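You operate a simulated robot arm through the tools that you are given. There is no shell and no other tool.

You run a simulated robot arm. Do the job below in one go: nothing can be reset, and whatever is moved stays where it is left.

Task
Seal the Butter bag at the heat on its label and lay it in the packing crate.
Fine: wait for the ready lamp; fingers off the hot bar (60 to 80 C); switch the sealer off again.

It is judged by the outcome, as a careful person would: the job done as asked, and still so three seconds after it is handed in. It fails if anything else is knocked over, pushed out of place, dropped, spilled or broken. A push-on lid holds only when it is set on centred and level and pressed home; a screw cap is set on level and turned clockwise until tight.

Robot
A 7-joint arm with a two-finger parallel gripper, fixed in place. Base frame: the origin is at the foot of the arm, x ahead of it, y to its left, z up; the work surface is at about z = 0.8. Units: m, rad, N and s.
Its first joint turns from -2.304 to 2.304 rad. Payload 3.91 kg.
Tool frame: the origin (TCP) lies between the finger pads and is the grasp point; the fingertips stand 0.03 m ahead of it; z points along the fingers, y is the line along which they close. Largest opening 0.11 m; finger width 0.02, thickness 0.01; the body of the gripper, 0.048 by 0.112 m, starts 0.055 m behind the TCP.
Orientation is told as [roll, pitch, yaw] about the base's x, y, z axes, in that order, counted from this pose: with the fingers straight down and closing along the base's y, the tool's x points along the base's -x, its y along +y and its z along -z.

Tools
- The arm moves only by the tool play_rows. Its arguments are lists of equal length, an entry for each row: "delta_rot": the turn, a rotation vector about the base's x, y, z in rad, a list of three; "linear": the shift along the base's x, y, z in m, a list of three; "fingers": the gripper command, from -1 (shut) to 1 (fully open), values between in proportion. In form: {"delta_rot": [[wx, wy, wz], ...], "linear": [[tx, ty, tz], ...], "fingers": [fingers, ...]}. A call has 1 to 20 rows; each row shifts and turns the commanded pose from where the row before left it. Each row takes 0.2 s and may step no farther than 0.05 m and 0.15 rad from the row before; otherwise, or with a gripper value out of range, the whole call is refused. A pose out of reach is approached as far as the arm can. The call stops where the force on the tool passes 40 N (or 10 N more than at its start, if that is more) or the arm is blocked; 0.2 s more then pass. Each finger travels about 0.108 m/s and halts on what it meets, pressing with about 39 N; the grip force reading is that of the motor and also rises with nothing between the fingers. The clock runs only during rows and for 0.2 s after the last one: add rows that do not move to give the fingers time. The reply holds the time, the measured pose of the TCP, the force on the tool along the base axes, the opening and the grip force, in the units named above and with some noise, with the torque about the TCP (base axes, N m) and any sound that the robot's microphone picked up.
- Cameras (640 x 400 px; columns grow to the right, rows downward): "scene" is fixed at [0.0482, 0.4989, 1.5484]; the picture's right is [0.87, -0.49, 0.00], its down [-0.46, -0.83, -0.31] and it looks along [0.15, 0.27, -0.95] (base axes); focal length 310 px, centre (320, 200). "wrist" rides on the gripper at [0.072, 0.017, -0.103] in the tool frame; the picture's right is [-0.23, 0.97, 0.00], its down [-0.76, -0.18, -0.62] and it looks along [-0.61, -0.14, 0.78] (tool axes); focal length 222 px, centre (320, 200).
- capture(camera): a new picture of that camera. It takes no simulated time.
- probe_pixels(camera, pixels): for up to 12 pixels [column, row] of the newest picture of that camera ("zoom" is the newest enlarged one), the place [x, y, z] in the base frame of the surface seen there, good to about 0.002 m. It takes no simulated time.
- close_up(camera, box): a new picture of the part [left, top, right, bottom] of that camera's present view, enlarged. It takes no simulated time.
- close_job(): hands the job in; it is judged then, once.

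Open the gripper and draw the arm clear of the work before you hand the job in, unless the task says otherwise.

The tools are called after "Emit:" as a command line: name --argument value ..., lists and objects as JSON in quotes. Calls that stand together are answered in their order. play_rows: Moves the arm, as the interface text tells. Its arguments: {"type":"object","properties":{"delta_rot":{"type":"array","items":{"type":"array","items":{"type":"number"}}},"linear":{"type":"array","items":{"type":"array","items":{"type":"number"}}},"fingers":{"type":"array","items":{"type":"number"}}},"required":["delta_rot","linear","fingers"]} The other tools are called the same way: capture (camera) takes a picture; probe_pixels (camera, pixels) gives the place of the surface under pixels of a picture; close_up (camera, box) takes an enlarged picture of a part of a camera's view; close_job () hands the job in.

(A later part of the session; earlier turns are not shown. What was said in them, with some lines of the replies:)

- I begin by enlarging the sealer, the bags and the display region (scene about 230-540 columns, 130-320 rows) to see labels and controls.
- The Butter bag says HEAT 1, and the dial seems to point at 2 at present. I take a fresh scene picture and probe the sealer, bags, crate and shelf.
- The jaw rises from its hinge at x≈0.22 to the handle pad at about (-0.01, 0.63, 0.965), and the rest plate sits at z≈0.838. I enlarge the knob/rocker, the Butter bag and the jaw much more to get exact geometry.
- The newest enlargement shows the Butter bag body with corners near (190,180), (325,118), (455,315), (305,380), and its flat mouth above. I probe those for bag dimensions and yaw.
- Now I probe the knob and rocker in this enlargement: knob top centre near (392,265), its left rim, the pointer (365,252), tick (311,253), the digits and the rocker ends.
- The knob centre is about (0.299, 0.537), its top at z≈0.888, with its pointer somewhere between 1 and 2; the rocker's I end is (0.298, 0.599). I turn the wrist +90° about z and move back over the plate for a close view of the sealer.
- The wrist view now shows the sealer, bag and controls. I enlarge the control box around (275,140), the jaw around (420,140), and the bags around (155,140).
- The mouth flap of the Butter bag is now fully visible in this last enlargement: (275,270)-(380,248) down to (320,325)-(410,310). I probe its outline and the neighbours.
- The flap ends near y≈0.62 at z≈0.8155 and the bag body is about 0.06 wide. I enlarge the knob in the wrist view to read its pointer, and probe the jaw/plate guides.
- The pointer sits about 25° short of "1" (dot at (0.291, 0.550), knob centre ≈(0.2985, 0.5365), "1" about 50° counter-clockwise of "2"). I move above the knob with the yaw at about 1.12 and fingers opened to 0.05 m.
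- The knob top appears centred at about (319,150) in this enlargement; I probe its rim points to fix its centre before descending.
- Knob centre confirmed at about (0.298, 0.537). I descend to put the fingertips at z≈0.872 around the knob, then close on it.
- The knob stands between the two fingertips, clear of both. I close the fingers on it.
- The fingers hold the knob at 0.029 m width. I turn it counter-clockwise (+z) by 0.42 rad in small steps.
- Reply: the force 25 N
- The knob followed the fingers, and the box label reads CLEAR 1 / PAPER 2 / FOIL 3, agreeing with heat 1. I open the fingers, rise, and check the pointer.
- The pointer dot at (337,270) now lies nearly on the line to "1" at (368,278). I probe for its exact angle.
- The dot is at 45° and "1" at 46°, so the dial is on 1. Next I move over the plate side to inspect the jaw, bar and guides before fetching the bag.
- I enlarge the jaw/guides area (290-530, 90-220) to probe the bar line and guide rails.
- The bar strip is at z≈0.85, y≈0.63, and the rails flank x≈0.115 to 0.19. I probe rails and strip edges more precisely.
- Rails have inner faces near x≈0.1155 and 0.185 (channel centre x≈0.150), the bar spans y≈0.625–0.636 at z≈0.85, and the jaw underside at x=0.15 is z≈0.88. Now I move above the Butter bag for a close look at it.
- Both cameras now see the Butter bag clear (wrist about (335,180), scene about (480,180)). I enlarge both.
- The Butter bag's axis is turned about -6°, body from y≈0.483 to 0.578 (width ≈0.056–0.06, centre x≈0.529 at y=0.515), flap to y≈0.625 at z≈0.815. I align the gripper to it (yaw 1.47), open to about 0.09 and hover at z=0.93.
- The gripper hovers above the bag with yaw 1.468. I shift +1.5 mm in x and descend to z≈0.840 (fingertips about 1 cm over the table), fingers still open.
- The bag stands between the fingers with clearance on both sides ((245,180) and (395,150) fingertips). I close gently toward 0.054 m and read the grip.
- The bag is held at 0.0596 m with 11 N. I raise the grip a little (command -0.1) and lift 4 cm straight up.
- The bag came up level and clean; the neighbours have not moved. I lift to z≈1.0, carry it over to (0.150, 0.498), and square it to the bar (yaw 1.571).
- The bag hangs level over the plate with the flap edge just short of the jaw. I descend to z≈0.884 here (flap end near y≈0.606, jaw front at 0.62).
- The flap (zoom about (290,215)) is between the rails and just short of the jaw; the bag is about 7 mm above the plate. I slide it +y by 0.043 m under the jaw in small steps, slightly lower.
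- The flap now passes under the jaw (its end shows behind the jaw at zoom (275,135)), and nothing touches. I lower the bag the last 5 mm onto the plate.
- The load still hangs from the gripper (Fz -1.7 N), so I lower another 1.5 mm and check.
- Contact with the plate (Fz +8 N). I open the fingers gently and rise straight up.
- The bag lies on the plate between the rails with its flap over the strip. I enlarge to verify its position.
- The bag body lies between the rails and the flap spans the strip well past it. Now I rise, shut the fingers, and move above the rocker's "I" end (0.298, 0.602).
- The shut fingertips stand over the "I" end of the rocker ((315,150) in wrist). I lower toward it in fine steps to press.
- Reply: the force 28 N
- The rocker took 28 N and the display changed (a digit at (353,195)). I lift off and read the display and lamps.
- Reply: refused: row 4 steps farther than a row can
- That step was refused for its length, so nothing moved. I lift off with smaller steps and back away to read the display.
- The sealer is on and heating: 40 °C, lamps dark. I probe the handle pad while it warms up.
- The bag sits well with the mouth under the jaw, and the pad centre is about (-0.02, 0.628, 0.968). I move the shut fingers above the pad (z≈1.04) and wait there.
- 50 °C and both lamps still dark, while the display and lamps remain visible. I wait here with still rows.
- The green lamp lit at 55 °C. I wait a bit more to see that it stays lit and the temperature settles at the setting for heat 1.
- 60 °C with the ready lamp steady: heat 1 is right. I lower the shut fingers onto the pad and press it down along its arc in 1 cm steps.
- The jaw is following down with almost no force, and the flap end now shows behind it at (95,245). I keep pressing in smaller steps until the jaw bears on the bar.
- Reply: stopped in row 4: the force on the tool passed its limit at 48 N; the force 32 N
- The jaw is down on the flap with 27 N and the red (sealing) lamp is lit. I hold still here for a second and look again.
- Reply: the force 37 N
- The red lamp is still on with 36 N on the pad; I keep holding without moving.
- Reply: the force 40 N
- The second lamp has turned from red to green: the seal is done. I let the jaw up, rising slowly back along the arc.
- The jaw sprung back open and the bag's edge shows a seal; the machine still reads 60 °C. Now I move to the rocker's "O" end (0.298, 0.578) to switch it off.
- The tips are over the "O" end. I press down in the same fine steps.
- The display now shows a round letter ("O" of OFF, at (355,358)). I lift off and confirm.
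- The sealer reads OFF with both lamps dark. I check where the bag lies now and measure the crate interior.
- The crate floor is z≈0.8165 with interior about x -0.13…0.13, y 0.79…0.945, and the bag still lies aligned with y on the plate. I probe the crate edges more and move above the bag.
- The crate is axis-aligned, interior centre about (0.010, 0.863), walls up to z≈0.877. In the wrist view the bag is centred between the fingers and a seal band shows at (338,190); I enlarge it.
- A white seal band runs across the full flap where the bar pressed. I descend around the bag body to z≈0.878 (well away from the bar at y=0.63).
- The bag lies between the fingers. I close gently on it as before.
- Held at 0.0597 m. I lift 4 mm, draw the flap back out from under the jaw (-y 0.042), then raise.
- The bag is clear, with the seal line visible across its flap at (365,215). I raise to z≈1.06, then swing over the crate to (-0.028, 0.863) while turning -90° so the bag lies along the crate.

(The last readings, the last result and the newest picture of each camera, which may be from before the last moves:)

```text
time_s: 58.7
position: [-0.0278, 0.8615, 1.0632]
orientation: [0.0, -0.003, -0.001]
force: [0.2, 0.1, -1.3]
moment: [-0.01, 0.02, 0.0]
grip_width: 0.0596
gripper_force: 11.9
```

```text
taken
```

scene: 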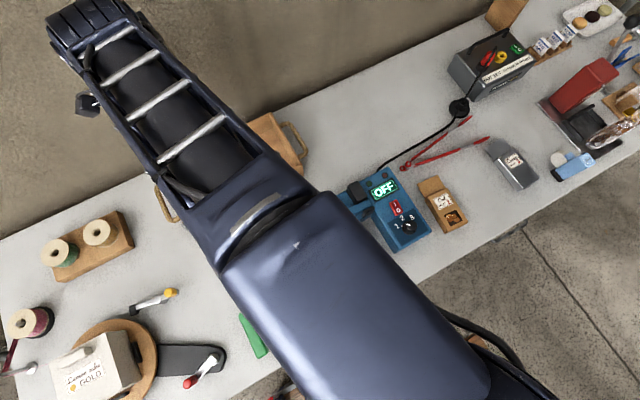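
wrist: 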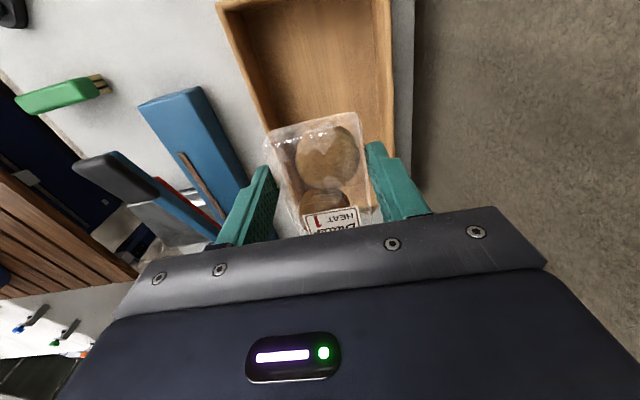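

The bag hangs level over the crate, aligned with it. I descend to z≈0.868 in steps, watching the force.

Emit:
play_rows --delta_rot '[[0, 0, 0], [0, 0, 0], [0, 0, 0], [0, 0, 0], [0, 0, 0], [0, 0, 0], [0, 0, 0], [0, 0, 0]]' --linear '[[0, 0.001, -0.03], [0, 0, -0.035], [0, 0, -0.035], [0, 0, -0.03], [0, 0, -0.03], [0, 0, -0.02], [0, 0, -0.015], [0, 0, 0]]' --fingers '[-0.1, -0.1, -0.1, -0.1, -0.1, -0.1, -0.1, -0.1]'

Emit:
capture --camera "wrist"

Emit:
capture --camera "scene"

```text
time_s: 60.5
position: [-0.0275, 0.8641, 0.8671]
orientation: [0.001, -0.004, -0.001]
force: [-0.2, 0.0, -1.1]
moment: [-0.01, 0.04, 0.02]
grip_width: 0.0599
gripper_force: 12.0
```

```text
taken
```

wrist: 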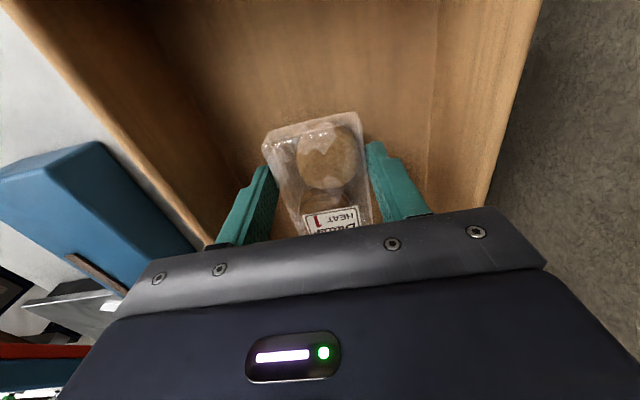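

```text
taken
```

scene: 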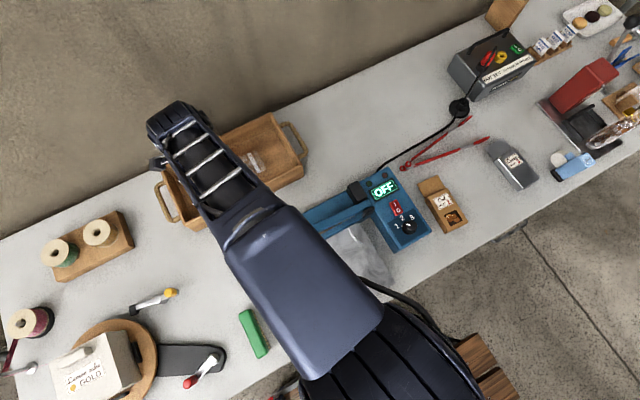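

The bag is inside the crate about 1 cm above the floor. I lower in 3 mm then 1.5 mm steps until it touches.

Emit:
play_rows --delta_rot '[[0, 0, 0], [0, 0, 0], [0, 0, 0], [0, 0, 0]]' --linear '[[0, 0, -0.004], [0, 0, -0.003], [0, 0, -0.002], [0, 0, 0]]' --fingers '[-0.1, -0.1, -0.1, -0.1]'

```text
time_s: 61.5
position: [-0.027, 0.8634, 0.8582]
orientation: [-0.001, -0.004, 0.001]
force: [0.2, 0.4, -1.2]
moment: [0.01, 0.03, 0.03]
grip_width: 0.0596
gripper_force: 12.1
```

Still hanging (Fz -1.2 N); I lower 2 mm more.

Emit:
play_rows --delta_rot '[[0, 0, 0], [0, 0, 0], [0, 0, 0]]' --linear '[[0, 0, -0.001], [0, 0, -0.001], [0, 0, 0]]' --fingers '[-0.1, -0.1, -0.1]'

```text
time_s: 62.3
position: [-0.0271, 0.8633, 0.8563]
orientation: [0.001, -0.005, 0.0]
force: [0.4, -0.8, -1.5]
moment: [0.0, 0.04, 0.01]
grip_width: 0.0596
gripper_force: 11.8
```

Not yet on the floor; I go another 1.5 mm.

Emit:
play_rows --delta_rot '[[0, 0, 0], [0, 0, 0], [0, 0, 0]]' --linear '[[0, 0, -0.001], [0, 0, -0.0005], [0, 0, 0]]' --fingers '[-0.1, -0.1, -0.1]'

```text
time_s: 63.1
position: [-0.0283, 0.8648, 0.8555]
orientation: [0.0, -0.004, 0.0]
force: [-0.6, 0.2, 1.2]
moment: [-0.09, -0.09, -0.04]
grip_width: 0.0598
gripper_force: 12.1
```

The load has transferred (Fz +1.2 N), so the bag rests on the floor. I open the fingers and rise straight up.

Emit:
play_rows --delta_rot '[[0, 0, 0], [0, 0, 0], [0, 0, 0], [0, 0, 0], [0, 0, 0], [0, 0, 0], [0, 0, 0], [0, 0, 0], [0, 0, 0]]' --linear '[[0, 0, 0], [0, 0, 0], [0, 0, 0], [0, 0, 0.015], [0, 0, 0.03], [0, 0, 0.04], [0, 0, 0.045], [0, 0, 0.045], [0, 0, 0.03]]' --fingers '[0.2, 0.4, 0.4, 0.4, 0.4, 0.4, 0.4, 0.4, 0.4]'

Emit:
capture --camera "wrist"

```text
time_s: 65.1
position: [-0.0279, 0.863, 1.06]
orientation: [-0.003, -0.004, 0.001]
force: [0.7, -0.8, -0.7]
moment: [-0.01, 0.0, -0.01]
grip_width: 0.077
gripper_force: 0.0
```

```text
taken
```

wrist: 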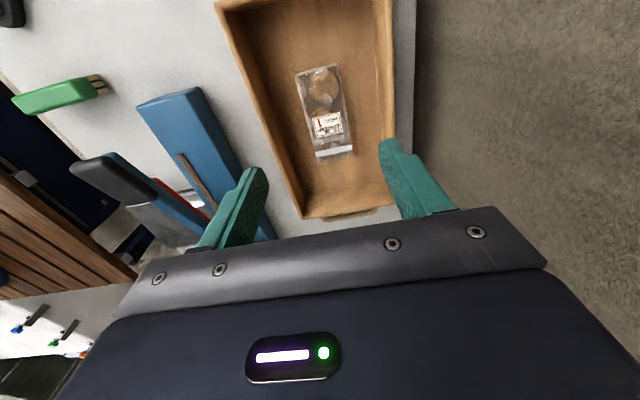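

The bag lies flat in the crate at (322,110). I raise further and draw the arm back toward its starting pose, then check the whole scene.

Emit:
play_rows --delta_rot '[[0, 0, 0], [0, 0, 0], [0, 0, 0], [0, 0, 0], [0, 0, 0], [0, 0, 0], [0, 0, 0], [0, 0, 0], [0, 0, 0], [0, 0, 0], [0, 0, 0], [0, 0, 0], [0, 0, 0], [0, 0, 0], [0, 0, 0]]' --linear '[[0, 0, 0.04], [0, 0, 0.04], [0.03, -0.022, 0.02], [0.035, -0.025, 0], [0.035, -0.025, 0], [0.035, -0.025, 0], [0.035, -0.025, 0], [0.035, -0.025, 0], [0.035, -0.025, 0], [0.035, -0.025, 0], [0.035, -0.025, 0], [0.035, -0.025, 0], [0.035, -0.02, 0], [0.035, -0.02, 0], [0, 0, 0]]' --fingers '[0.6, 0.8, 1, 1, 1, 1, 1, 1, 1, 1, 1, 1, 1, 1, 1]'

Emit:
capture --camera "scene"

Emit:
close_up --camera "scene" --box '[140, 100, 320, 240]'

Emit:
close_up --camera "scene" --box '[225, 150, 435, 310]'

```text
time_s: 68.3
position: [0.3878, 0.5763, 1.1585]
orientation: [0.001, -0.003, 0.001]
force: [-0.8, 0.3, 0.8]
moment: [-0.07, -0.01, 0.02]
grip_width: 0.1101
gripper_force: 0.1
```

```text
taken
```

scene: 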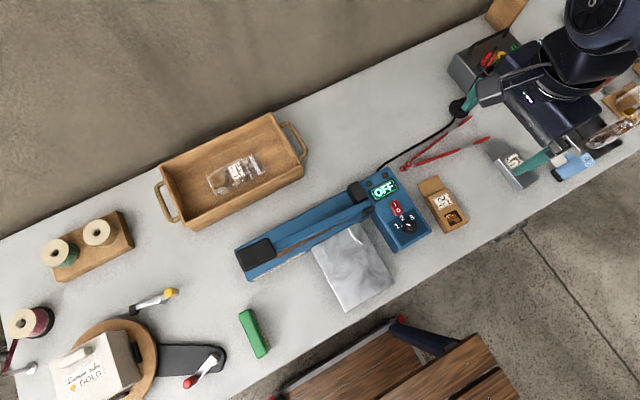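

```text
2.86 times, centred on (230, 170) of scene
```

zoom: 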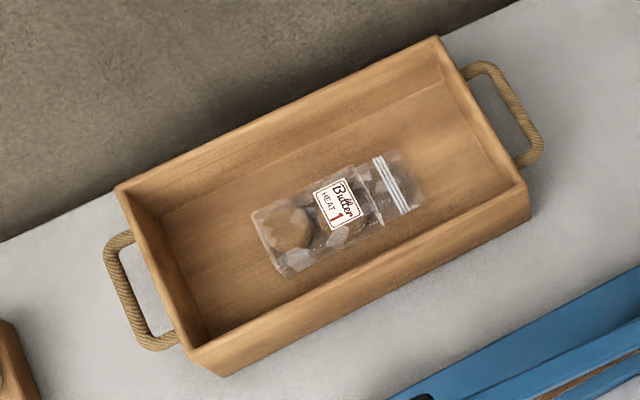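

```text
2.50 times, centred on (330, 230) of scene
```

zoom: 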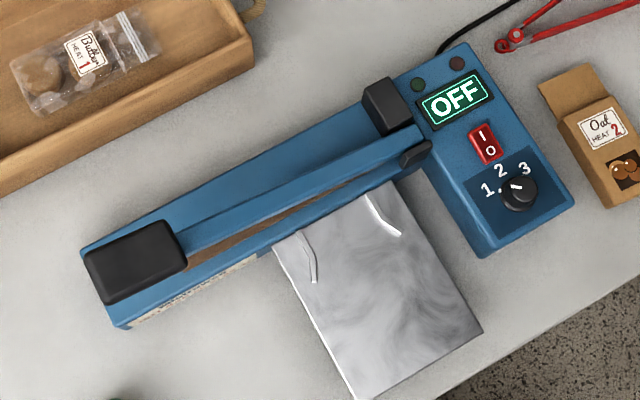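

The sealed Butter bag lies flat in the crate with the seal line at (390,185). The sealer reads OFF with its jaw open, nothing else has moved, and the gripper is open and clear. I hand the job in.

Emit:
close_job

```text
The job is handed in.
```

The Butter bag is sealed at heat 1, the setting on its label, and is lying flat in the packing crate.

- **Heat and ready lamp:** I turned the dial to 1. I pressed only after the green ready lamp lit, with the display at 60 °C. I held the jaw down until the second lamp turned from red to green.
- **Seal:** The last pictures show the seal line running across the full width of the bag's mouth.
- **Fingers and hot bar:** I placed the bag while the bar was cold. After that the fingers touched only the handle pad, the switch and the bag body, about 8 cm from the bar.
- **Sealer:** It is switched off again. The display reads OFF, both lamps are dark and the jaw is open.
- **Everything else:** In the final pictures nothing else had moved. The gripper is open and the arm is drawn clear.
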